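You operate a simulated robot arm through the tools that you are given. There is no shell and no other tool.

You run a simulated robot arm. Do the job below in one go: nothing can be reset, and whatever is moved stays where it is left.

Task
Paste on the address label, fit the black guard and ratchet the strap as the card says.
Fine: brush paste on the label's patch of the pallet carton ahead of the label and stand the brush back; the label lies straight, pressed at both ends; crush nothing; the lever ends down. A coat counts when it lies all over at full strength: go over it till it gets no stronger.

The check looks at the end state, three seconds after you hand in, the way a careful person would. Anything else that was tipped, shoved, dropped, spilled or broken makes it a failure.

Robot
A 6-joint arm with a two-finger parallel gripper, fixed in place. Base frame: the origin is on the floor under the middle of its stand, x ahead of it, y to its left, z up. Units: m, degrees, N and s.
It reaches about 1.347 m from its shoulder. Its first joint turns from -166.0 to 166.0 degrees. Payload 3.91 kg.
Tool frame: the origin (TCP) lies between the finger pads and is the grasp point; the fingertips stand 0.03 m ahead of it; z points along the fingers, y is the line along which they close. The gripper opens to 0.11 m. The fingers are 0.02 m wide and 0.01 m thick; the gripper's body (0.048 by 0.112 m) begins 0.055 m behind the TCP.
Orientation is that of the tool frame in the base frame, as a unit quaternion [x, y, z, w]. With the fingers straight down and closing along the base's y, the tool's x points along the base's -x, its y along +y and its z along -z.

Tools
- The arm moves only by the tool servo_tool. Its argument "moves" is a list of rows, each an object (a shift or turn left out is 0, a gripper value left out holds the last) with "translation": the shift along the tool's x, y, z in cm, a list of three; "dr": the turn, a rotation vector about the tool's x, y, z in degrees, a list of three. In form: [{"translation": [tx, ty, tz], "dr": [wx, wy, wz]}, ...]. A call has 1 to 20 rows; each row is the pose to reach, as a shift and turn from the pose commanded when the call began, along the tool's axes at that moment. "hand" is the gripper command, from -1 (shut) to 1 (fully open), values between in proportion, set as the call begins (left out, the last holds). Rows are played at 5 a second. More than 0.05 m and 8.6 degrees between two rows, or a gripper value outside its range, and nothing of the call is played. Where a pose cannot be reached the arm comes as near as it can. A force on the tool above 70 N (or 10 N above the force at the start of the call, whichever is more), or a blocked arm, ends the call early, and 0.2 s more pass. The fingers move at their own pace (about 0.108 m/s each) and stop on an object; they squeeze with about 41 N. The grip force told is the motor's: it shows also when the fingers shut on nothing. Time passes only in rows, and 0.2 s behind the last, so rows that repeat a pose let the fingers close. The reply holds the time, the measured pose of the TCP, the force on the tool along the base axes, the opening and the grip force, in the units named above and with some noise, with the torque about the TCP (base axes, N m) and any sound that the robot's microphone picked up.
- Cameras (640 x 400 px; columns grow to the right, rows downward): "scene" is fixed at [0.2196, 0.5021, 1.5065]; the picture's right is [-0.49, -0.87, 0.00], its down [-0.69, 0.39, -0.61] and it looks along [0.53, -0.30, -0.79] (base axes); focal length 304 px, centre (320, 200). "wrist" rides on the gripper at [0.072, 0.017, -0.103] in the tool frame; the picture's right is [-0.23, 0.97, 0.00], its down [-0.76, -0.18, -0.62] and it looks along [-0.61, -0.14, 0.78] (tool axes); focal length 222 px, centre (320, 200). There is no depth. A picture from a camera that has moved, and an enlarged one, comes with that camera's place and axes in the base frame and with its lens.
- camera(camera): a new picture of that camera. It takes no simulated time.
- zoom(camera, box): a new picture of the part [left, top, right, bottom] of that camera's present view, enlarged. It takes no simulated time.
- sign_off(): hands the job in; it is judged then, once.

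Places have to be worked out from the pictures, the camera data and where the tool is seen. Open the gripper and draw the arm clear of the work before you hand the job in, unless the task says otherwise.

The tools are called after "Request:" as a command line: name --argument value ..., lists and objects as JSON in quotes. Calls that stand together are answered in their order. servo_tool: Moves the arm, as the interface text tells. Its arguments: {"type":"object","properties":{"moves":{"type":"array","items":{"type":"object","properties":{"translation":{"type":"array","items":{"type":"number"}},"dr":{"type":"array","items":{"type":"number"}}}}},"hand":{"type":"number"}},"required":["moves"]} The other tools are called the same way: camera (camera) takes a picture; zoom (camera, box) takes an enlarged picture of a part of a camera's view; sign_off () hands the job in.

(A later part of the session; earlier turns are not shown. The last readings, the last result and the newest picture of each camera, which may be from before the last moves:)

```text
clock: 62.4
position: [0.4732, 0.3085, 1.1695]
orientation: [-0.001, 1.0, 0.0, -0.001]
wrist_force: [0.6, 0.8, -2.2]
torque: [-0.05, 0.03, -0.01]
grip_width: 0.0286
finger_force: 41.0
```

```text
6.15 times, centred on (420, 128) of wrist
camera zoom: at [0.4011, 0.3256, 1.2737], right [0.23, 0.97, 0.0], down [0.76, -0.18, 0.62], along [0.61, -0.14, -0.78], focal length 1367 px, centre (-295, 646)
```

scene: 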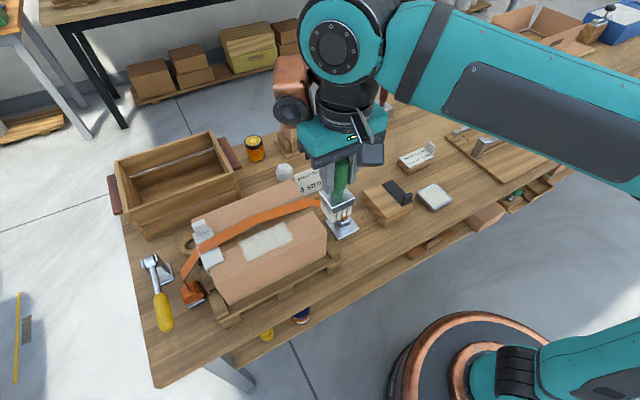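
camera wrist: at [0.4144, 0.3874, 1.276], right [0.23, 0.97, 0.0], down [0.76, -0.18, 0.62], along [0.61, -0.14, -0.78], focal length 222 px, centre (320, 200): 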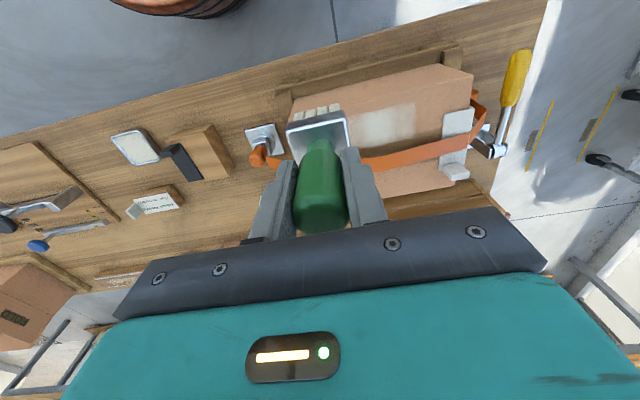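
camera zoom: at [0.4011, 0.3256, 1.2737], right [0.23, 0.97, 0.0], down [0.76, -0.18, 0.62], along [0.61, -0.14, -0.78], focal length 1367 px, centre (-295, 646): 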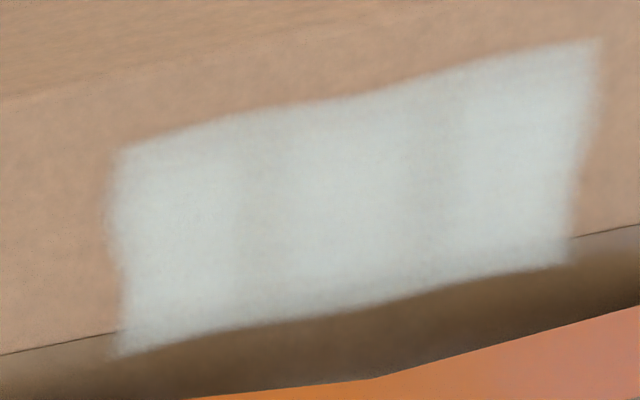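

The coat is unchanged, so it is at full strength. Patch centre works out at about (0.547, 0.442) with the carton top near z 0.964. Now I carry the brush back to its original spot.

Request:
servo_tool --moves '[{"translation": [-0.5, -4.1, 0]}, {"translation": [-1.1, -8.2, 0]}, {"translation": [-1.6, -12.3, 0]}, {"translation": [-2.2, -16.4, 0]}, {"translation": [-2.7, -20.5, 0]}, {"translation": [-3.3, -24.6, 0]}, {"translation": [-3.8, -28.7, 0]}, {"translation": [-4.4, -32.8, 0]}, {"translation": [-4.9, -36.9, 0]}, {"translation": [-5.5, -41.0, 0]}, {"translation": [-6.0, -45.1, 0]}, {"translation": [-6.5, -48.9, 0]}, {"translation": [-6.5, -48.9, 4.8]}, {"translation": [-6.5, -48.9, 9.6]}, {"translation": [-6.5, -48.9, 14.4]}, {"translation": [-6.5, -48.9, 19.2]}, {"translation": [-6.5, -48.9, 23.9]}]'

Request:
zoom --camera "scene" --box '[410, 110, 530, 210]'

Request:
zoom --camera "wrist" --box '[200, 40, 440, 190]'

```text
clock: 66.0
position: [0.5365, -0.1799, 0.9323]
orientation: [0.0, 1.0, 0.0, 0.0]
wrist_force: [0.0, -0.3, 0.3]
torque: [0.0, 0.0, 0.0]
grip_width: 0.0287
finger_force: 41.5
```

```text
4.00 times, centred on (470, 160) of scene
camera zoom: at [0.2196, 0.5021, 1.5065], right [-0.49, -0.87, 0.0], down [-0.69, 0.39, -0.61], along [0.53, -0.3, -0.79], focal length 1217 px, centre (-280, 360)
```

zoom: 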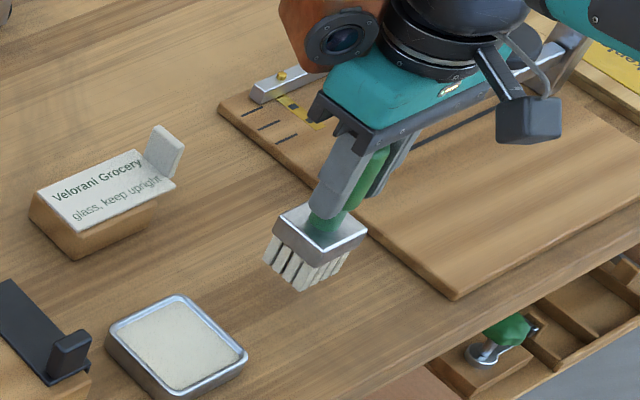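

```text
2.67 times, centred on (320, 115) of wrist
camera zoom: at [0.4633, -0.163, 1.0358], right [0.23, 0.97, 0.0], down [0.76, -0.18, 0.62], along [0.61, -0.14, -0.78], focal length 592 px, centre (320, 427)
```

zoom: 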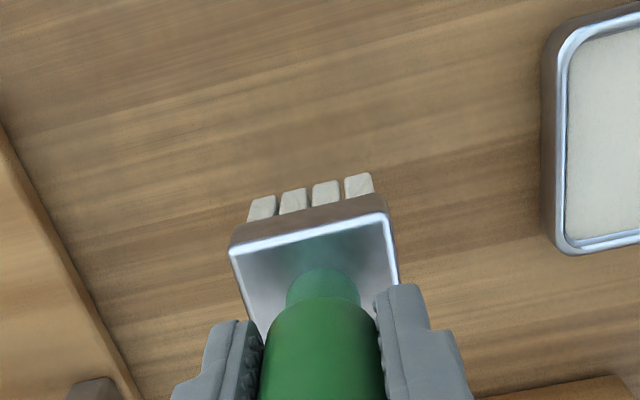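

The brush is straight and over its original place; I lower to 3 mm above its resting height, then feel for contact.

Request:
servo_tool --moves '[{"translation": [0, 0, 1.5]}, {"translation": [0, 0, 2.5]}, {"translation": [0, 0, 2.7]}]'

Request:
servo_tool --moves '[{"translation": [0, 0, 0.15]}, {"translation": [0, 0, 0.25]}]'

```text
clock: 66.8
position: [0.5383, -0.1798, 0.9048]
orientation: [-0.001, 1.0, 0.0, 0.0]
wrist_force: [-0.2, -0.7, -1.4]
torque: [0.0, 0.02, 0.0]
grip_width: 0.0286
finger_force: 40.4
```

```text
clock: 67.4
position: [0.5374, -0.1793, 0.9009]
orientation: [0.0, 1.0, -0.001, 0.001]
wrist_force: [0.1, -0.3, -0.8]
torque: [0.0, 0.01, 0.02]
grip_width: 0.0287
finger_force: 41.1
```

No contact at z≈0.9024 yet; I go down another millimetre or so.

Request:
servo_tool --moves '[{"translation": [0, 0, 0.05]}, {"translation": [0, 0, 0.1]}]'

```text
clock: 68.0
position: [0.5395, -0.1796, 0.9005]
orientation: [0.0, 1.0, 0.0, 0.0]
wrist_force: [-0.1, -0.8, -1.5]
torque: [0.04, 0.02, -0.01]
grip_width: 0.0289
finger_force: 41.2
```

Request:
servo_tool --moves '[{"translation": [0, 0, 0.05]}, {"translation": [0, 0, 0.1]}]'

```text
clock: 68.6
position: [0.5394, -0.1793, 0.9]
orientation: [0.0, 1.0, 0.0, 0.0]
wrist_force: [-0.1, -0.1, 0.0]
torque: [-0.03, 0.0, 0.04]
grip_width: 0.0288
finger_force: 41.1
```

Still no contact at z≈0.9006, so the brush probably slid up slightly in the grip; I check the gap visually.

Request:
zoom --camera "scene" --box '[440, 150, 500, 200]'

Request:
servo_tool --moves '[{"translation": [0, 0, 0.08]}, {"translation": [0, 0, 0.12]}]'

```text
8.00 times, centred on (470, 175) of scene
camera zoom: at [0.2196, 0.5021, 1.5065], right [-0.49, -0.87, 0.0], down [-0.69, 0.39, -0.61], along [0.53, -0.3, -0.79], focal length 2433 px, centre (-880, 400)
```

zoom: 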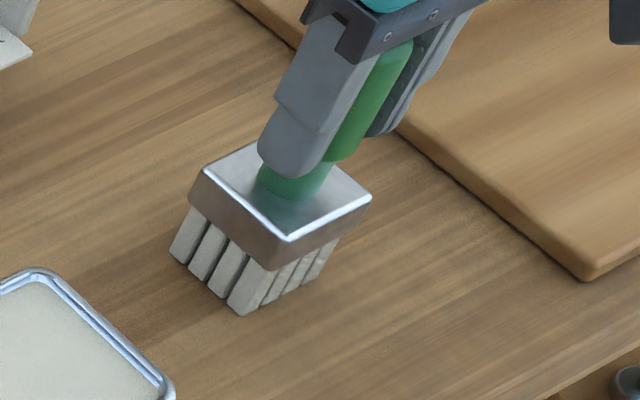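

```text
clock: 69.2
position: [0.538, -0.1799, 0.8996]
orientation: [-0.001, 1.0, 0.0, 0.0]
wrist_force: [-0.6, 0.5, 23.6]
torque: [0.07, 0.01, 0.01]
grip_width: 0.0287
finger_force: 40.8
```

Contact now (23.6 N at z≈0.899). I ease up 1 mm and open the gripper to 6 cm to leave the brush standing.

Request:
servo_tool --moves '[{"translation": [0, 0, -0.08]}, {"translation": [0, 0, -0.1]}]'

Request:
servo_tool --hand 0.1 --moves '[{"translation": [0, 0, 0]}, {"translation": [0, 0, 0]}, {"translation": [0, 0, 0]}]'

Request:
zoom --camera "wrist" --box '[200, 40, 440, 190]'

Request:
zoom --camera "scene" --box '[430, 120, 510, 200]'

```text
clock: 69.8
position: [0.5387, -0.1791, 0.9007]
orientation: [-0.001, 1.0, 0.0, 0.0]
wrist_force: [5.2, 0.1, 14.8]
torque: [0.03, -0.47, 0.02]
grip_width: 0.0285
finger_force: 41.1
```

```text
clock: 70.6
position: [0.5374, -0.1796, 0.8982]
orientation: [0.0, 1.0, 0.0, 0.0]
wrist_force: [-0.6, 0.4, 0.1]
torque: [-0.01, 0.02, -0.02]
grip_width: 0.0605
finger_force: 0.0
```

```text
2.67 times, centred on (320, 115) of wrist
camera zoom: at [0.4656, -0.1632, 1.0028], right [0.23, 0.97, 0.0], down [0.76, -0.18, 0.62], along [0.61, -0.14, -0.78], focal length 592 px, centre (320, 427)
```

zoom: 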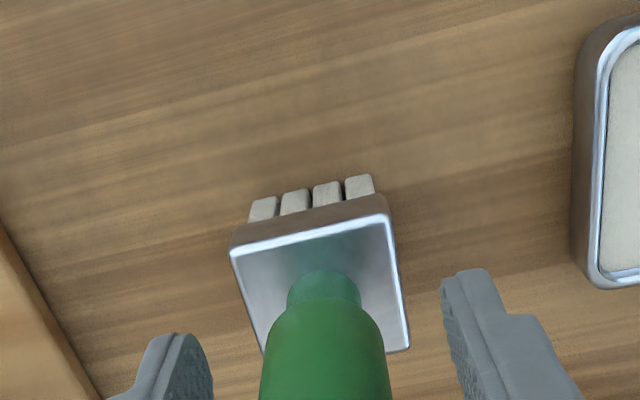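

```text
5.00 times, centred on (470, 160) of scene
camera zoom: at [0.2196, 0.5021, 1.5065], right [-0.49, -0.87, 0.0], down [-0.69, 0.39, -0.61], along [0.53, -0.3, -0.79], focal length 1521 px, centre (-430, 400)
```

zoom: 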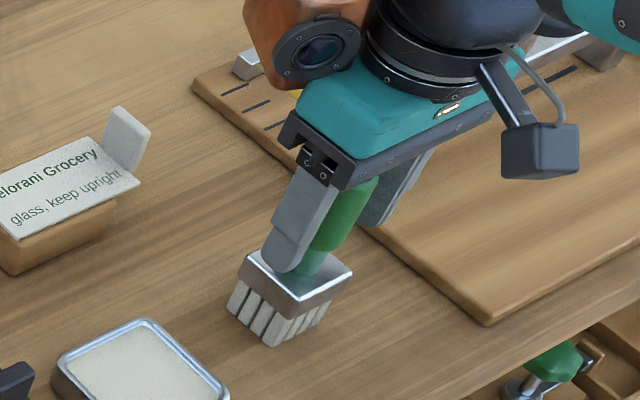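

The brush stands on its own. I rise straight up, then move over the label block for a close look at the label and its tab.

Request:
servo_tool --moves '[{"translation": [0, 0, -2]}, {"translation": [0, 0, -5]}, {"translation": [0, 0, -9]}, {"translation": [0, 0, -13]}, {"translation": [-3, 2, -15]}, {"translation": [-6, 4, -16]}]'

Request:
camera --camera "wrist"

Request:
zoom --camera "scene" --box '[380, 120, 500, 220]'

```text
clock: 72.0
position: [0.5975, -0.1389, 1.0582]
orientation: [0.0, 1.0, 0.001, 0.0]
wrist_force: [0.1, 0.3, -0.1]
torque: [0.0, -0.03, 0.0]
grip_width: 0.0604
finger_force: 0.1
```

```text
taken
camera wrist: at [0.5259, -0.1219, 1.163], right [0.23, 0.97, 0.0], down [0.76, -0.18, 0.62], along [0.61, -0.14, -0.78], focal length 222 px, centre (320, 200)
```

wrist: 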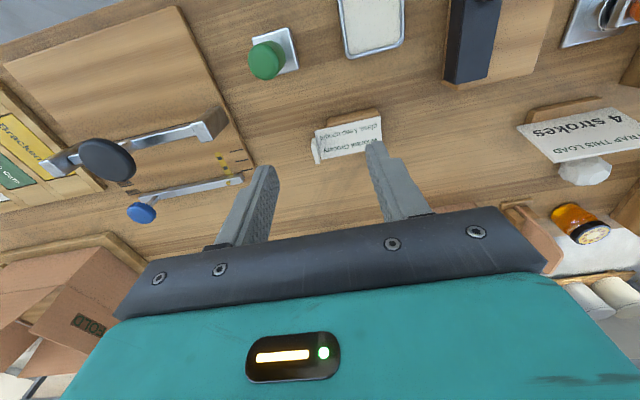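

```text
4.00 times, centred on (440, 170) of scene
camera zoom: at [0.2196, 0.5021, 1.5065], right [-0.49, -0.87, 0.0], down [-0.69, 0.39, -0.61], along [0.53, -0.3, -0.79], focal length 1217 px, centre (-160, 320)
```

zoom: 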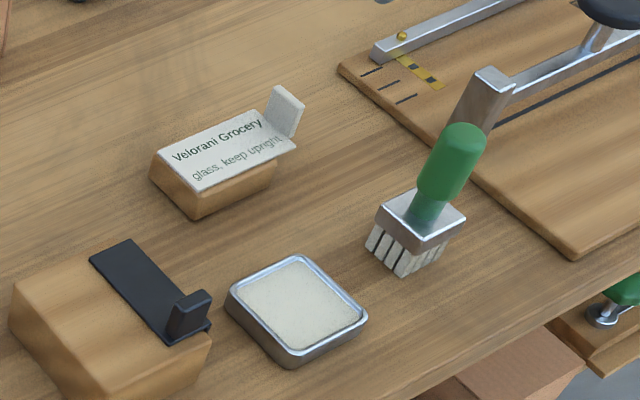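

The brush is upright in place. I zoom on the label and tab from this view.

Request:
zoom --camera "wrist" --box '[290, 90, 400, 175]'

Request:
zoom --camera "scene" --box '[390, 130, 450, 180]'

```text
4.71 times, centred on (345, 132) of wrist
camera zoom: at [0.5259, -0.1219, 1.163], right [0.23, 0.97, 0.0], down [0.76, -0.18, 0.62], along [0.61, -0.14, -0.78], focal length 1045 px, centre (202, 518)
```

zoom: 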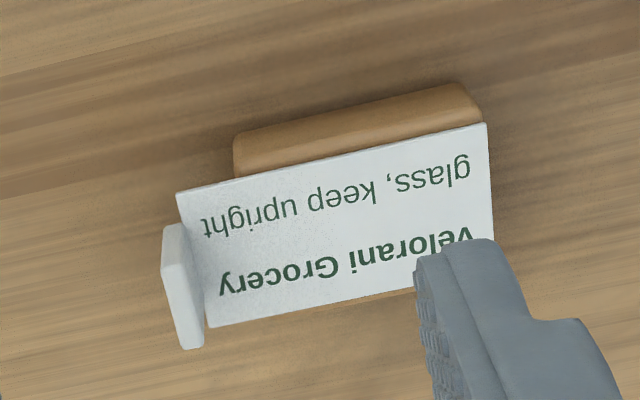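

```text
8.00 times, centred on (420, 155) of scene
camera zoom: at [0.2196, 0.5021, 1.5065], right [-0.49, -0.87, 0.0], down [-0.69, 0.39, -0.61], along [0.53, -0.3, -0.79], focal length 2433 px, centre (-480, 560)
```

zoom: 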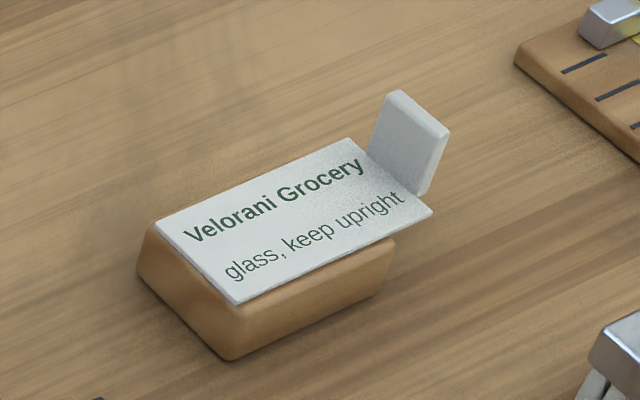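

The label lies square to the axes (x 0.651–0.701, y −0.160 to −0.060, z ≈0.83), its tab at (0.676, −0.163) rising to z ≈0.86, about 8 mm thick in y. I move above the tab to check alignment.

Request:
servo_tool --moves '[{"translation": [-3, -1, 2]}, {"translation": [-6, -2, 5]}, {"translation": [-7.8, -2.46, 9]}, {"translation": [-7.8, -2.46, 13]}]'

Request:
zoom --camera "wrist" --box '[220, 60, 420, 200]'

Request:
zoom --camera "scene" --box '[380, 90, 480, 180]'

```text
clock: 73.0
position: [0.6787, -0.1653, 0.932]
orientation: [-0.001, 1.0, 0.0, 0.001]
wrist_force: [-1.1, -0.1, -0.3]
torque: [0.02, 0.0, 0.0]
grip_width: 0.0603
finger_force: 0.1
```

```text
2.86 times, centred on (320, 130) of wrist
camera zoom: at [0.6052, -0.1484, 1.0348], right [0.23, 0.97, 0.0], down [0.76, -0.18, 0.62], along [0.61, -0.14, -0.78], focal length 635 px, centre (320, 400)
```

zoom: 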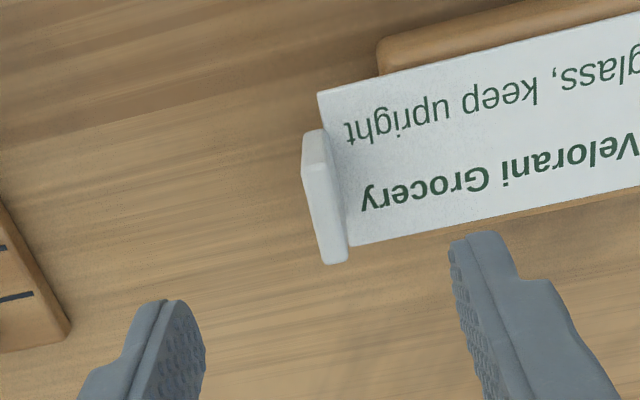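

```text
4.44 times, centred on (430, 135) of scene
camera zoom: at [0.2196, 0.5021, 1.5065], right [-0.49, -0.87, 0.0], down [-0.69, 0.39, -0.61], along [0.53, -0.3, -0.79], focal length 1352 px, centre (-169, 489)
```

zoom: 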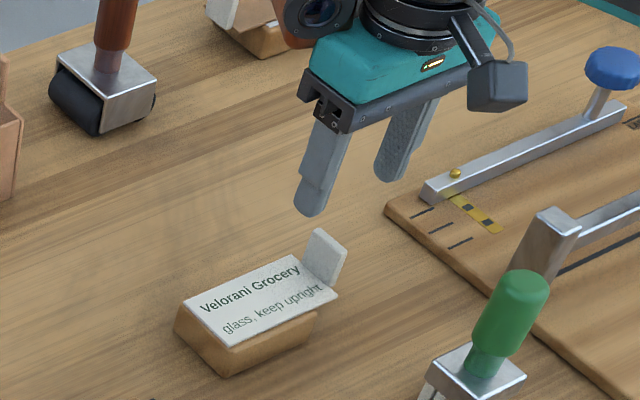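

The tab is within 2 mm of the finger midpoint; I correct (−2 mm x, +1.4 mm y) and descend so the fingertips end ~8 mm above the label plane.

Request:
servo_tool --moves '[{"translation": [0.18, 0.14, 1]}, {"translation": [0.18, 0.14, 3.5]}, {"translation": [0.18, 0.14, 5.2]}, {"translation": [0.18, 0.14, 6.2]}]'

Request:
zoom --camera "wrist" --box '[220, 60, 420, 200]'

Request:
zoom --camera "scene" --box '[390, 110, 470, 180]'

```text
clock: 74.0
position: [0.6754, -0.1633, 0.8673]
orientation: [-0.001, 1.0, 0.001, 0.0]
wrist_force: [0.5, -0.7, 0.8]
torque: [-0.01, -0.03, -0.01]
grip_width: 0.0607
finger_force: 0.0
```

```text
2.86 times, centred on (320, 130) of wrist
camera zoom: at [0.6027, -0.1465, 0.9712], right [0.23, 0.97, 0.0], down [0.76, -0.18, 0.62], along [0.61, -0.14, -0.78], focal length 635 px, centre (320, 400)
```

zoom: 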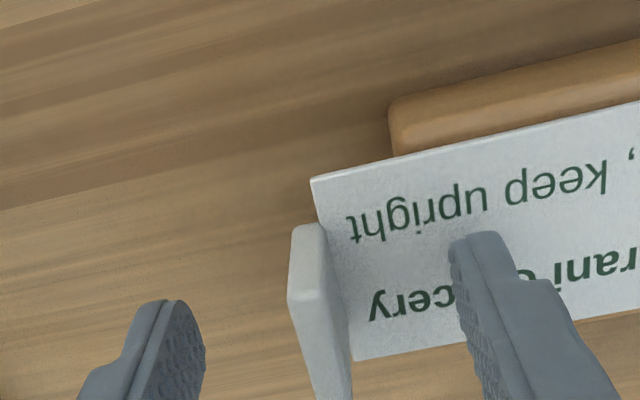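

```text
5.71 times, centred on (430, 145) of scene
camera zoom: at [0.2196, 0.5021, 1.5065], right [-0.49, -0.87, 0.0], down [-0.69, 0.39, -0.61], along [0.53, -0.3, -0.79], focal length 1738 px, centre (-309, 514)
```

zoom: 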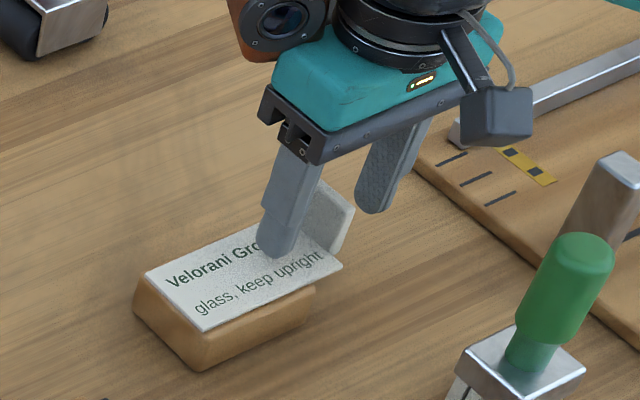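

The tab is between the fingers, about 1 mm toward −y; I correct that and close the gripper gently on it.

Request:
servo_tool --hand -1 --moves '[{"translation": [0, -0.1, 0]}, {"translation": [0, -0.1, 0]}, {"translation": [0, -0.1, 0]}, {"translation": [0, -0.1, 0]}]'

Request:
zoom --camera "wrist" --box '[220, 60, 420, 200]'

```text
clock: 75.0
position: [0.6757, -0.1636, 0.8683]
orientation: [0.0, 1.0, -0.001, 0.0]
wrist_force: [0.4, 0.1, 0.8]
torque: [0.03, -0.01, 0.02]
grip_width: 0.0058
finger_force: 40.8
```

```text
2.86 times, centred on (320, 130) of wrist
camera zoom: at [0.6026, -0.1473, 0.9712], right [0.23, 0.97, 0.0], down [0.76, -0.18, 0.62], along [0.61, -0.14, -0.78], focal length 635 px, centre (320, 400)
```

zoom: 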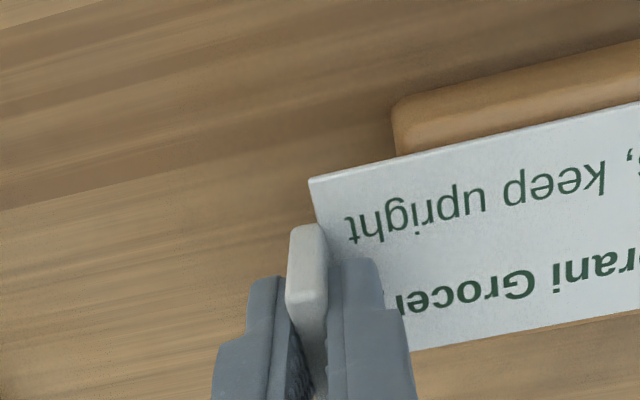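

The tab is held (5.8 mm). I lift the label straight up and check it hangs level.

Request:
servo_tool --moves '[{"translation": [0, 0, -0.5]}, {"translation": [0, 0, -2]}, {"translation": [0, 0, -5]}, {"translation": [0, 0, -9]}, {"translation": [0, 0, -13]}, {"translation": [0, 0, -17]}, {"translation": [0, 0, -21]}, {"translation": [0, 0, -25]}]'

Request:
camera --camera "wrist"

Request:
camera --camera "scene"

```text
clock: 76.8
position: [0.6747, -0.1642, 1.1165]
orientation: [-0.001, 1.0, 0.0, 0.0]
wrist_force: [-0.4, 0.1, -0.3]
torque: [0.03, 0.03, 0.0]
grip_width: 0.0058
finger_force: 41.0
```

```text
taken
camera wrist: at [0.6021, -0.1472, 1.2203], right [0.23, 0.97, 0.0], down [0.76, -0.18, 0.62], along [0.61, -0.14, -0.78], focal length 222 px, centre (320, 200)
```

wrist: 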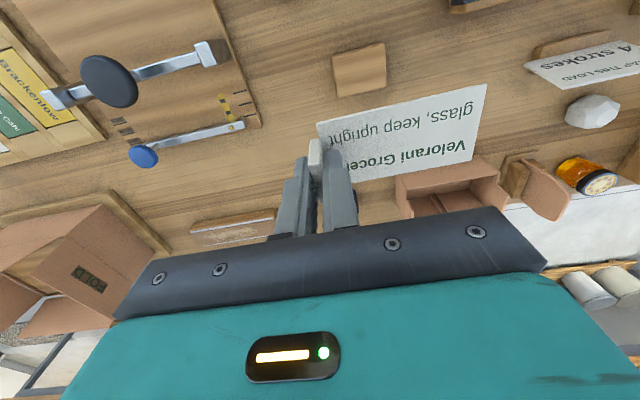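

```text
taken
```

scene: 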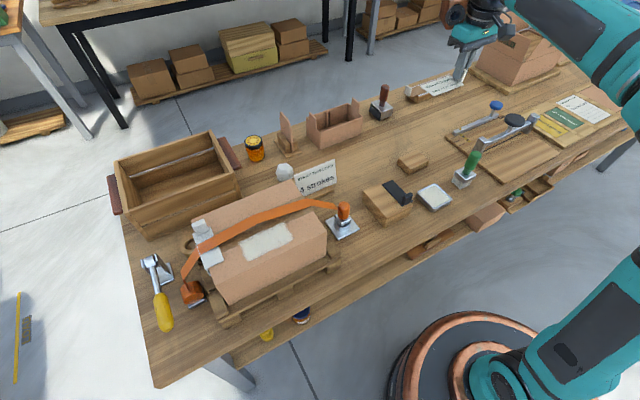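

The label hangs level; its centre sits (+1 mm, +54 mm) from the TCP. I carry it over the pasted patch at safe height.

Request:
servo_tool --moves '[{"translation": [0.93, 3.94, 0]}, {"translation": [1.86, 7.87, 0]}, {"translation": [2.79, 11.8, 0]}, {"translation": [3.71, 15.74, 0]}, {"translation": [4.64, 19.68, 0]}, {"translation": [5.57, 23.6, 0]}, {"translation": [6.5, 27.55, 0]}, {"translation": [7.43, 31.5, 0]}, {"translation": [8.36, 35.4, 0]}, {"translation": [9.29, 39.4, 0]}, {"translation": [10.2, 43.3, 0]}, {"translation": [11.1, 47.2, 0]}, {"translation": [12.1, 51.2, 0]}, {"translation": [13.0, 55.1, 0]}]'

Request:
zoom --camera "wrist" --box '[240, 20, 500, 190]'

Request:
zoom --camera "scene" --box '[190, 150, 340, 270]'

```text
clock: 79.8
position: [0.5443, 0.3883, 1.1182]
orientation: [-0.001, 1.0, 0.001, 0.001]
wrist_force: [-0.5, 0.3, 0.0]
torque: [0.01, 0.01, 0.0]
grip_width: 0.0058
finger_force: 41.2
```

```text
2.35 times, centred on (370, 105) of wrist
camera zoom: at [0.4709, 0.4047, 1.2211], right [0.23, 0.97, 0.0], down [0.76, -0.18, 0.62], along [0.61, -0.14, -0.78], focal length 523 px, centre (202, 424)
```

zoom: 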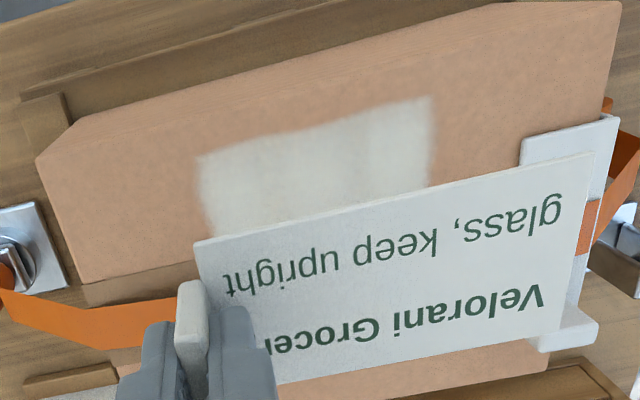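

```text
3.33 times, centred on (265, 210) of scene
camera zoom: at [0.2196, 0.5021, 1.5065], right [-0.49, -0.87, 0.0], down [-0.69, 0.39, -0.61], along [0.53, -0.3, -0.79], focal length 1014 px, centre (503, 167)
```

zoom: 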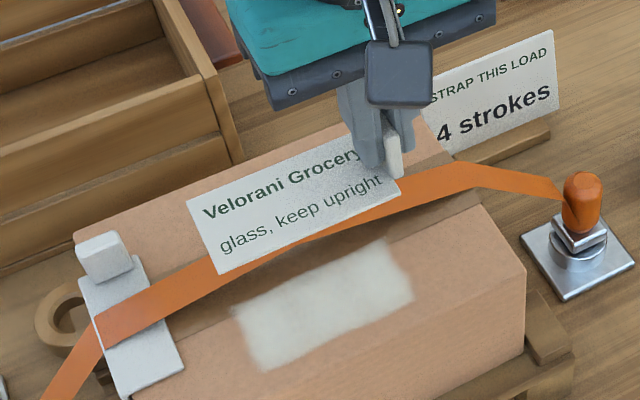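

Label edges and patch edges already project within ~1 mm of each other. I lower to about 4 cm above the carton top and re-check both alignment and clearance to the strap.

Request:
servo_tool --moves '[{"translation": [-0.1, 0, 3]}, {"translation": [-0.1, 0, 6]}, {"translation": [-0.1, 0, 7]}]'

Request:
zoom --camera "wrist" --box '[240, 20, 500, 190]'

Request:
zoom --camera "scene" --box '[210, 180, 330, 270]'

```text
clock: 80.6
position: [0.5453, 0.3874, 1.0485]
orientation: [-0.001, 1.0, 0.0, 0.0]
wrist_force: [0.3, -0.3, -0.7]
torque: [-0.01, -0.01, 0.03]
grip_width: 0.0059
finger_force: 40.6
```

```text
2.35 times, centred on (370, 105) of wrist
camera zoom: at [0.4725, 0.4046, 1.1513], right [0.23, 0.97, 0.0], down [0.76, -0.18, 0.62], along [0.61, -0.14, -0.78], focal length 523 px, centre (202, 424)
```

zoom: 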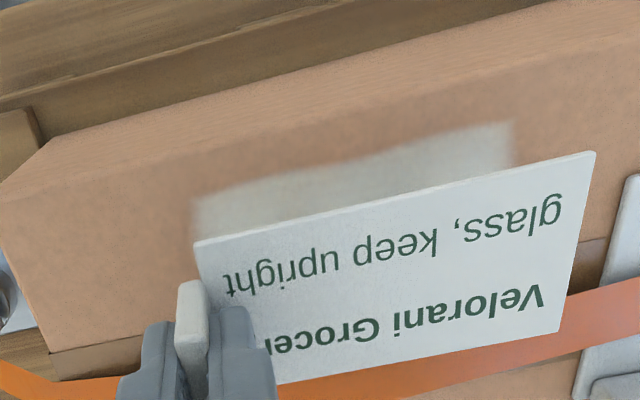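

```text
4.44 times, centred on (270, 225) of scene
camera zoom: at [0.2196, 0.5021, 1.5065], right [-0.49, -0.87, 0.0], down [-0.69, 0.39, -0.61], along [0.53, -0.3, -0.79], focal length 1352 px, centre (542, 89)
```

zoom: 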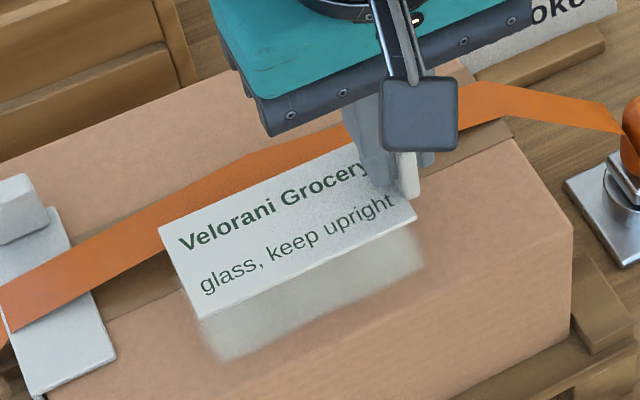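

Alignment needs only −1 mm in y. I lower further to about 1.5 cm above the top and look at the clearance to the strap.

Request:
servo_tool --moves '[{"translation": [0, -0.1, 1.2]}, {"translation": [0, -0.1, 2.5]}]'

Request:
zoom --camera "wrist" --box '[240, 40, 500, 210]'

Request:
zoom --camera "scene" --box '[210, 190, 330, 270]'

```text
clock: 81.2
position: [0.5461, 0.3864, 1.0225]
orientation: [0.0, 1.0, 0.001, 0.0]
wrist_force: [-0.3, 0.1, 0.2]
torque: [-0.01, 0.01, -0.01]
grip_width: 0.006
finger_force: 41.5
```

```text
2.35 times, centred on (370, 125) of wrist
camera zoom: at [0.4726, 0.404, 1.1268], right [0.23, 0.97, 0.0], down [0.76, -0.18, 0.62], along [0.61, -0.14, -0.78], focal length 523 px, centre (202, 376)
```

zoom: 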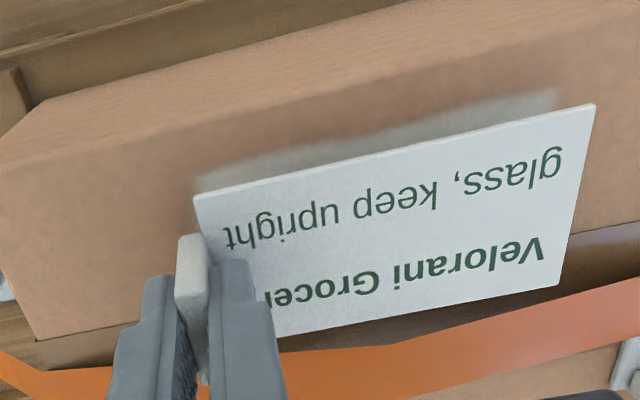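

```text
5.00 times, centred on (270, 230) of scene
camera zoom: at [0.2196, 0.5021, 1.5065], right [-0.49, -0.87, 0.0], down [-0.69, 0.39, -0.61], along [0.53, -0.3, -0.79], focal length 1521 px, centre (570, 50)
```

zoom: 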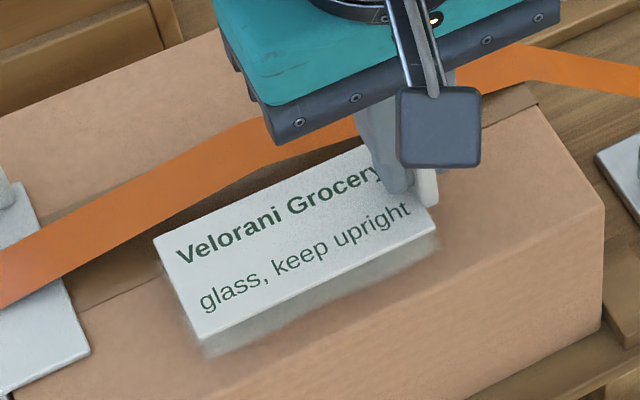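

Clear of the strap, and edges agree within ~1.5 mm. I shift +1 mm in x and lower gently until contact.

Request:
servo_tool --moves '[{"translation": [-0.1, 0, 0.6]}, {"translation": [-0.1, 0, 1.1]}]'

Request:
servo_tool --moves '[{"translation": [0, 0, 0.1]}, {"translation": [0, 0, 0.2]}]'

Request:
zoom --camera "scene" --box '[220, 200, 320, 270]'

```text
clock: 81.8
position: [0.5477, 0.3872, 1.0131]
orientation: [0.0, 1.0, 0.001, 0.0]
wrist_force: [0.0, -0.2, -0.7]
torque: [0.01, -0.01, 0.02]
grip_width: 0.0061
finger_force: 40.5
```

```text
clock: 82.4
position: [0.5465, 0.386, 1.0104]
orientation: [-0.001, 1.0, 0.0, 0.0]
wrist_force: [-0.1, -0.5, 0.5]
torque: [0.01, 0.0, 0.01]
grip_width: 0.006
finger_force: 41.3
```

```text
5.71 times, centred on (270, 235) of scene
camera zoom: at [0.2196, 0.5021, 1.5065], right [-0.49, -0.87, 0.0], down [-0.69, 0.39, -0.61], along [0.53, -0.3, -0.79], focal length 1738 px, centre (606, 0)
```

zoom: 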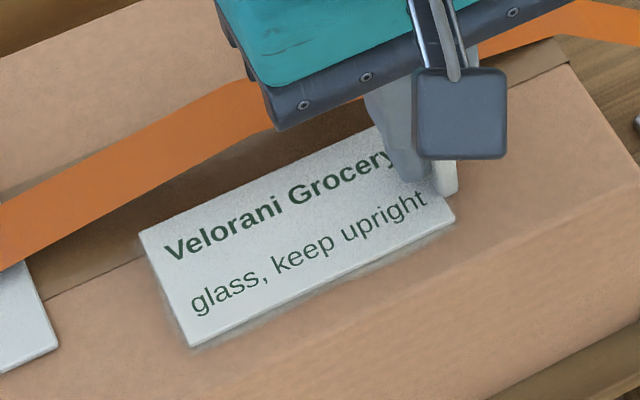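

Almost down; I continue in 1.5 mm steps until the force rises.

Request:
servo_tool --moves '[{"translation": [0, 0, 0.1]}, {"translation": [0, 0, 0.15]}]'

Request:
servo_tool --moves '[{"translation": [0, 0, 0.1]}, {"translation": [0, 0, 0.15]}]'

```text
clock: 83.0
position: [0.5467, 0.3868, 1.0085]
orientation: [0.0, 1.0, 0.0, 0.001]
wrist_force: [-0.3, 0.4, -0.8]
torque: [-0.02, 0.05, -0.02]
grip_width: 0.0062
finger_force: 41.2
```

```text
clock: 83.6
position: [0.5461, 0.3858, 1.0067]
orientation: [-0.001, 1.0, 0.0, 0.0]
wrist_force: [1.7, -0.6, 9.2]
torque: [0.05, -0.05, -0.04]
grip_width: 0.0059
finger_force: 40.6
```

Contact with 9 N at z ≈1.007. I check how the label lies before releasing.

Request:
zoom --camera "scene" --box '[225, 205, 310, 265]'

Request:
zoom --camera "wrist" --box '[240, 40, 500, 210]'

```text
6.67 times, centred on (268, 235) of scene
camera zoom: at [0.2196, 0.5021, 1.5065], right [-0.49, -0.87, 0.0], down [-0.69, 0.39, -0.61], along [0.53, -0.3, -0.79], focal length 2028 px, centre (670, -33)
```

zoom: 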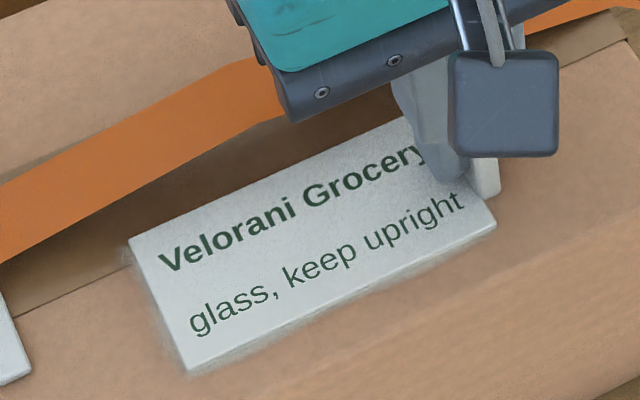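

```text
2.35 times, centred on (370, 125) of wrist
camera zoom: at [0.4737, 0.4024, 1.1109], right [0.23, 0.97, 0.0], down [0.76, -0.18, 0.62], along [0.61, -0.14, -0.78], focal length 523 px, centre (202, 376)
```

zoom: 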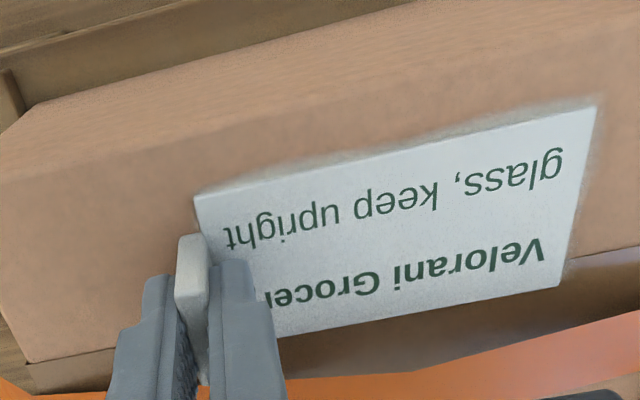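

The label sits square on the coat with only a ~1 mm even paste rim visible. I open the gripper slightly and rise straight up.

Request:
servo_tool --hand -0.4 --moves '[{"translation": [0, 0, 0]}, {"translation": [0, 0, 0]}, {"translation": [0, 0, 0]}]'

Request:
servo_tool --moves '[{"translation": [0, 0, -1]}, {"translation": [0, 0, -3]}, {"translation": [0, 0, -6]}, {"translation": [0, 0, -10]}]'

Request:
zoom --camera "wrist" --box '[240, 20, 500, 190]'

Request:
zoom --camera "scene" --box '[225, 195, 325, 265]'

```text
clock: 84.4
position: [0.546, 0.3853, 1.007]
orientation: [-0.001, 1.0, 0.0, 0.0]
wrist_force: [-1.0, 0.1, -0.7]
torque: [-0.05, 0.0, 0.0]
grip_width: 0.0329
finger_force: 0.0
```

```text
clock: 85.4
position: [0.5464, 0.388, 1.1055]
orientation: [-0.002, 1.0, 0.0, 0.0]
wrist_force: [0.3, 0.0, 0.1]
torque: [0.04, -0.01, 0.04]
grip_width: 0.033
finger_force: 0.2
```

```text
2.35 times, centred on (370, 105) of wrist
camera zoom: at [0.4733, 0.4052, 1.2091], right [0.23, 0.97, 0.0], down [0.76, -0.18, 0.62], along [0.61, -0.14, -0.78], focal length 523 px, centre (202, 424)
```

zoom: 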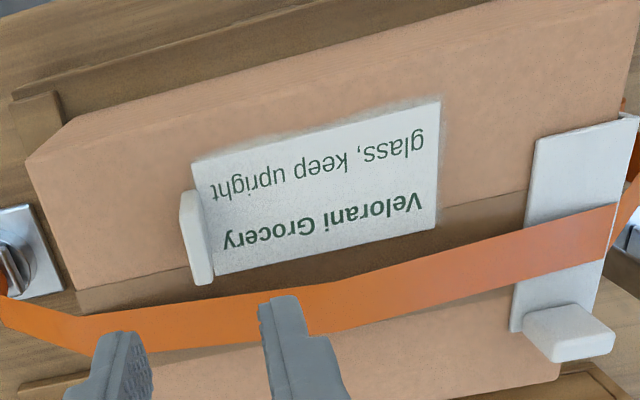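

```text
5.71 times, centred on (275, 230) of scene
camera zoom: at [0.2196, 0.5021, 1.5065], right [-0.49, -0.87, 0.0], down [-0.69, 0.39, -0.61], along [0.53, -0.3, -0.79], focal length 1738 px, centre (577, 29)
```

zoom: 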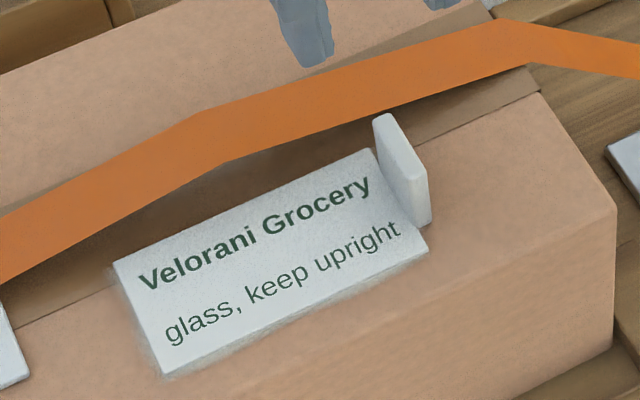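

The label lies straight with its edges parallel to the carton edges. Now I close the fingers and move above its far (+y) end to press it.

Request:
servo_tool --hand -1 --moves '[{"translation": [-0.1, 3, 0]}, {"translation": [-0.1, 6, 1]}, {"translation": [-0.1, 9.1, 3]}, {"translation": [-0.1, 9.1, 6]}, {"translation": [-0.1, 9.1, 9]}]'

Request:
zoom --camera "scene" --box '[215, 195, 315, 265]'

Request:
zoom --camera "wrist" --box '[200, 60, 440, 210]'

```text
clock: 86.6
position: [0.547, 0.4779, 1.017]
orientation: [-0.001, 1.0, 0.0, 0.0]
wrist_force: [0.3, 0.7, -0.3]
torque: [-0.01, 0.02, 0.04]
grip_width: 0.0
finger_force: 37.5
```

```text
5.71 times, centred on (265, 230) of scene
camera zoom: at [0.2196, 0.5021, 1.5065], right [-0.49, -0.87, 0.0], down [-0.69, 0.39, -0.61], along [0.53, -0.3, -0.79], focal length 1738 px, centre (634, 29)
```

zoom: 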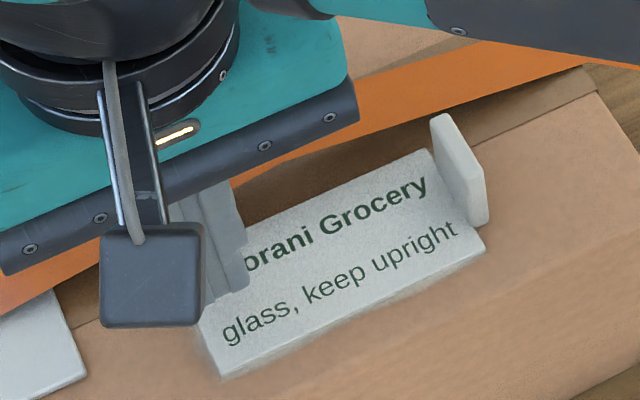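

```text
2.67 times, centred on (320, 135) of wrist
camera zoom: at [0.4749, 0.4944, 1.1197], right [0.23, 0.97, 0.0], down [0.76, -0.18, 0.62], along [0.61, -0.14, -0.78], focal length 592 px, centre (320, 373)
```

zoom: 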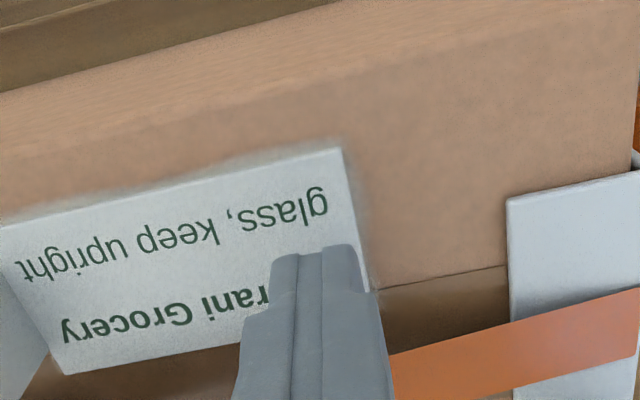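

The closed fingertips are over the +y end of the label, away from the strap. I lower until they press lightly.

Request:
servo_tool --moves '[{"translation": [0, 0, 0.8]}, {"translation": [0, 0, 1.4]}]'

Request:
servo_tool --moves '[{"translation": [0, 0, 0.1]}, {"translation": [0, 0, 0.2]}]'

Request:
servo_tool --moves '[{"translation": [0, 0, 0.1]}, {"translation": [0, 0, 0.15]}]'

```text
clock: 87.2
position: [0.5469, 0.4779, 1.002]
orientation: [0.0, 1.0, 0.0, 0.0]
wrist_force: [0.5, 0.6, 3.9]
torque: [0.03, -0.06, 0.03]
grip_width: 0.0
finger_force: 37.5
```

```text
clock: 87.8
position: [0.5464, 0.4782, 1.0007]
orientation: [0.0, 1.0, 0.001, 0.001]
wrist_force: [6.4, 5.4, 26.6]
torque: [0.14, -0.18, 0.18]
grip_width: 0.0001
finger_force: 38.1
```

```text
clock: 88.4
position: [0.5459, 0.4773, 1.002]
orientation: [-0.001, 1.0, 0.002, 0.002]
wrist_force: [12.4, 12.6, 57.0]
torque: [0.35, -0.36, 0.29]
grip_width: 0.0
finger_force: 37.2
```

The press reached 57 N, more than wanted; I back off at once and check that nothing was dented or shifted.

Request:
servo_tool --moves '[{"translation": [0, 0, -0.3]}, {"translation": [0, 0, -1.5]}, {"translation": [0, 0, -5]}]'

Request:
zoom --camera "wrist" --box '[160, 20, 440, 190]'

Request:
zoom --camera "scene" --box '[215, 195, 315, 265]'

```text
clock: 89.2
position: [0.5447, 0.478, 1.0483]
orientation: [0.0, 1.0, 0.0, -0.001]
wrist_force: [0.2, 0.9, -0.4]
torque: [-0.05, 0.0, 0.01]
grip_width: 0.0
finger_force: 37.9
```

```text
2.29 times, centred on (300, 105) of wrist
camera zoom: at [0.4734, 0.4943, 1.1509], right [0.23, 0.97, 0.0], down [0.76, -0.18, 0.62], along [0.61, -0.14, -0.78], focal length 508 px, centre (366, 417)
```

zoom: 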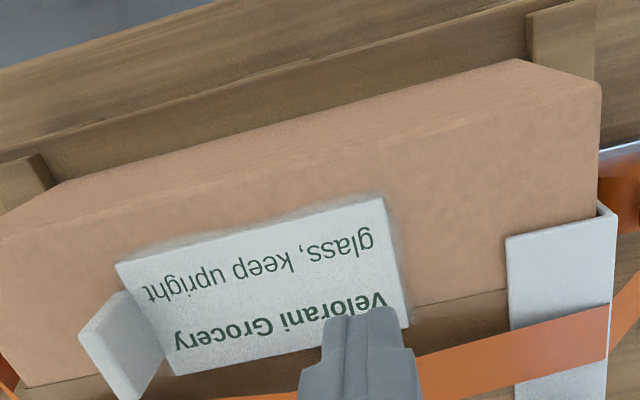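

```text
5.71 times, centred on (265, 230) of scene
camera zoom: at [0.2196, 0.5021, 1.5065], right [-0.49, -0.87, 0.0], down [-0.69, 0.39, -0.61], along [0.53, -0.3, -0.79], focal length 1738 px, centre (634, 29)
```

zoom: 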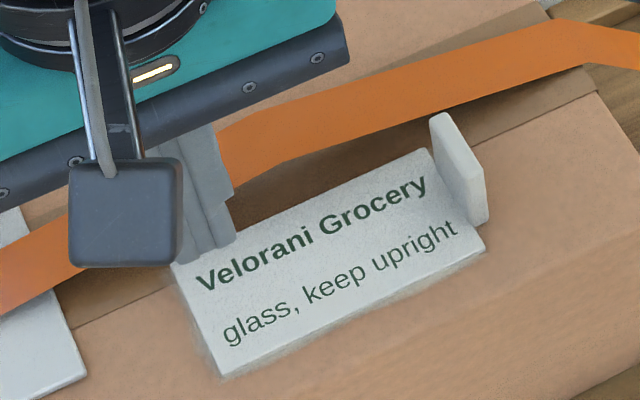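

Label unmoved and undamaged. I move to its −y end, just inside the tab, and press there more gently.

Request:
servo_tool --moves '[{"translation": [0, -3.7, 0]}, {"translation": [0, -7.3, 0]}, {"translation": [0, -7.3, 2.5]}, {"translation": [0, -7.3, 4.0]}]'

Request:
zoom --camera "wrist" --box '[200, 60, 440, 210]'

Request:
zoom --camera "scene" --box '[225, 195, 325, 265]'

```text
clock: 90.2
position: [0.5487, 0.4046, 1.0092]
orientation: [-0.001, 1.0, 0.0, 0.0]
wrist_force: [0.1, -0.3, 0.1]
torque: [0.02, 0.0, 0.02]
grip_width: 0.0002
finger_force: 37.9
```

```text
2.67 times, centred on (320, 135) of wrist
camera zoom: at [0.4754, 0.4211, 1.1129], right [0.23, 0.97, 0.0], down [0.76, -0.18, 0.62], along [0.61, -0.14, -0.78], focal length 592 px, centre (320, 373)
```

zoom: 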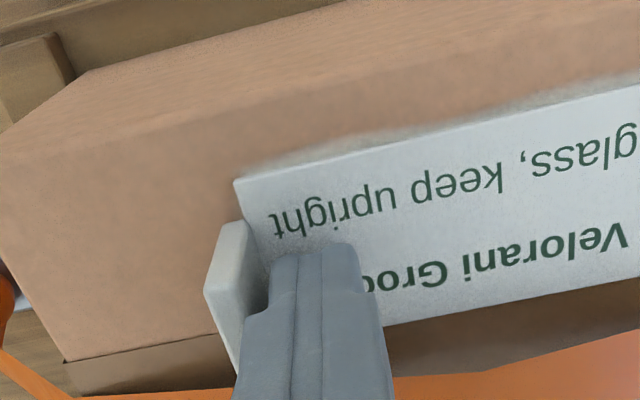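

```text
5.71 times, centred on (275, 230) of scene
camera zoom: at [0.2196, 0.5021, 1.5065], right [-0.49, -0.87, 0.0], down [-0.69, 0.39, -0.61], along [0.53, -0.3, -0.79], focal length 1738 px, centre (577, 29)
```

zoom: 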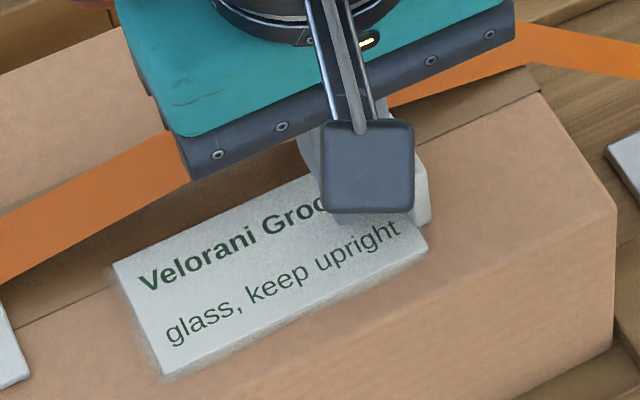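

The fingers' thicker part is close to the tab, so I shift 4 mm away (+y) and lower to light contact.

Request:
servo_tool --moves '[{"translation": [0, 0.4, 0]}, {"translation": [0, 0.4, 0.4]}, {"translation": [0, 0.4, 0.7]}]'

```text
clock: 91.0
position: [0.548, 0.409, 1.0024]
orientation: [-0.001, 1.0, 0.0, 0.0]
wrist_force: [1.0, 2.1, 7.2]
torque: [0.05, -0.02, -0.04]
grip_width: 0.0
finger_force: 37.1
```

Contact at 7 N; I add about 1.2 mm to press it firmly, then hold briefly.

Request:
servo_tool --moves '[{"translation": [0, 0, 0.1]}, {"translation": [0, 0, 0.1]}]'

```text
clock: 91.6
position: [0.5465, 0.4086, 1.001]
orientation: [0.0, 1.0, 0.001, 0.0]
wrist_force: [3.4, 3.6, 23.3]
torque: [0.13, -0.08, -0.11]
grip_width: 0.0
finger_force: 37.3
```

Pressed at 23 N. I lift clear, check the label, and travel toward the black guard's block.

Request:
servo_tool --moves '[{"translation": [0, 0, -1]}, {"translation": [0, 0, -4]}, {"translation": [0, 0, -8]}, {"translation": [0, 0, -12]}, {"translation": [0, -4, -13]}, {"translation": [0, -8, -13]}, {"translation": [0, -12, -13]}, {"translation": [0, -16, -13]}, {"translation": [0, -20, -13]}, {"translation": [0, -24, -13]}, {"translation": [0, -28, -13]}, {"translation": [0, -32, -13]}, {"translation": [0, -35, -13]}]'

Request:
zoom --camera "scene" --box '[190, 170, 350, 290]'

Request:
camera --camera "wrist"

Request:
zoom --camera "wrist" --box '[250, 20, 450, 160]'

```text
clock: 94.4
position: [0.5467, 0.0596, 1.1308]
orientation: [-0.001, 1.0, 0.0, 0.0]
wrist_force: [-0.6, -0.8, 0.0]
torque: [0.02, 0.01, 0.01]
grip_width: 0.0
finger_force: 38.0
```

```text
3.33 times, centred on (270, 230) of scene
camera zoom: at [0.2196, 0.5021, 1.5065], right [-0.49, -0.87, 0.0], down [-0.69, 0.39, -0.61], along [0.53, -0.3, -0.79], focal length 1014 px, centre (487, 100)
```

zoom: 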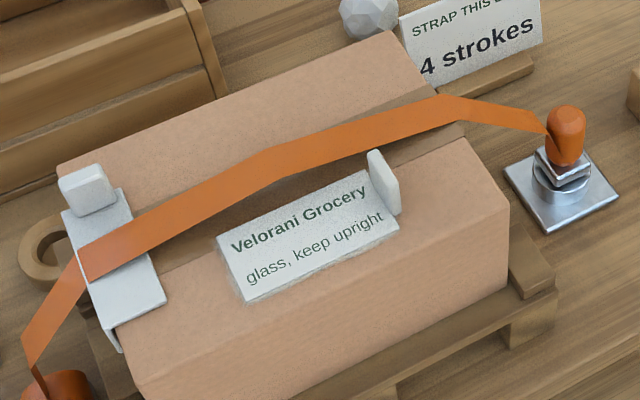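

```text
taken
camera wrist: at [0.4741, 0.0759, 1.2332], right [0.23, 0.97, 0.0], down [0.76, -0.18, 0.62], along [0.61, -0.14, -0.78], focal length 222 px, centre (320, 200)
```

wrist: 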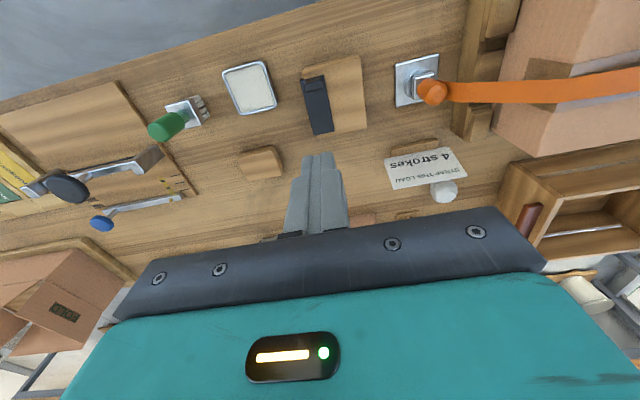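

```text
2.86 times, centred on (350, 90) of wrist
camera zoom: at [0.4741, 0.0759, 1.2332], right [0.23, 0.97, 0.0], down [0.76, -0.18, 0.62], along [0.61, -0.14, -0.78], focal length 635 px, centre (234, 514)
```

zoom: 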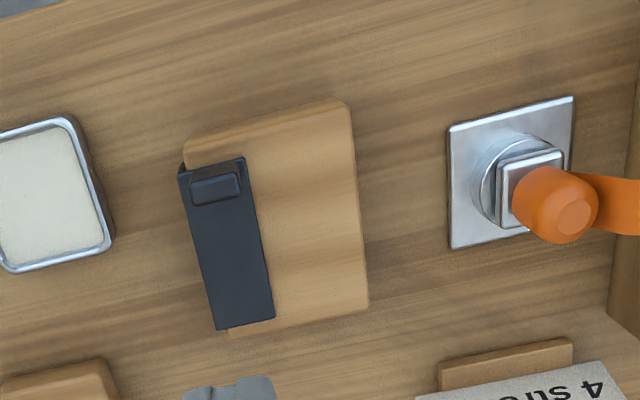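

The label is pressed and lies straight. Before fetching the guard I need the strap's height over the carton's right edge, so I tilt the wrist forward 45° and view the carton from its near side, gripper open.

Request:
servo_tool --hand 1 --moves '[{"translation": [1.8, 3.9, 0], "dr": [0, -5.6, 0]}, {"translation": [3.6, 7.8, 0], "dr": [0, -11.2, 0]}, {"translation": [5.4, 11.7, 0], "dr": [0, -16.9, 0]}, {"translation": [7.2, 15.6, 0], "dr": [0, -22.5, 0]}, {"translation": [9.0, 19.5, 0], "dr": [0, -28.1, 0]}, {"translation": [10.8, 23.4, 0], "dr": [0, -33.8, 0]}, {"translation": [12.6, 27.3, 0], "dr": [0, -39.4, 0]}, {"translation": [14.3, 31, 0], "dr": [0, -45, 0]}, {"translation": [14.3, 31, 3.3], "dr": [0, -45, 0]}, {"translation": [14.3, 31, 6.6], "dr": [0, -45, 0]}, {"translation": [14.3, 31, 10], "dr": [0, -45, 0]}]'

Request:
camera --camera "wrist"

Request:
camera --camera "scene"

```text
clock: 96.8
position: [0.4015, 0.3678, 1.031]
orientation: [0.0, 0.924, 0.0, 0.383]
wrist_force: [0.0, 0.0, -0.3]
torque: [0.0, 0.02, -0.01]
grip_width: 0.1101
finger_force: 0.0
```

```text
taken
camera wrist: at [0.2759, 0.385, 1.0522], right [0.16, 0.97, 0.16], down [0.1, -0.18, 0.98], along [0.98, -0.14, -0.12], focal length 222 px, centre (320, 200)
```

wrist: 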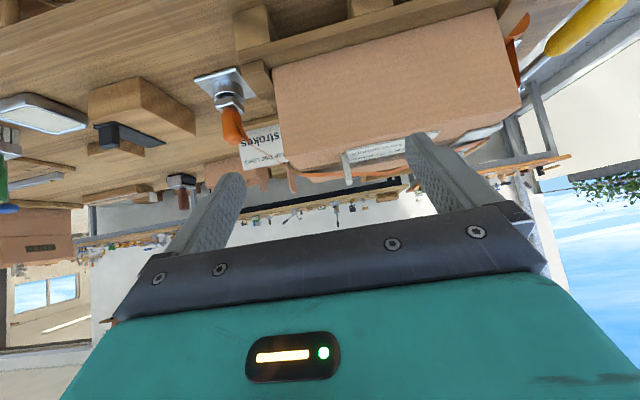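

```text
taken
```

scene: 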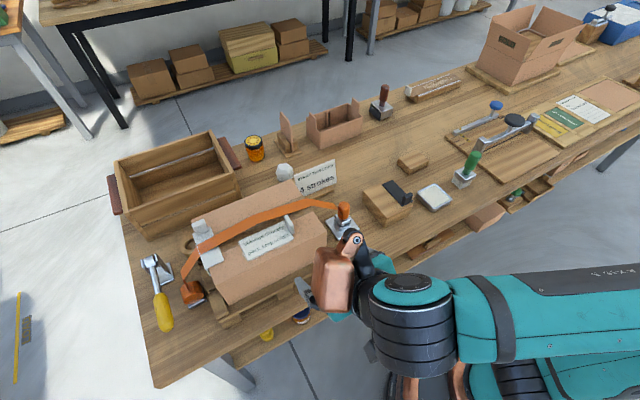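

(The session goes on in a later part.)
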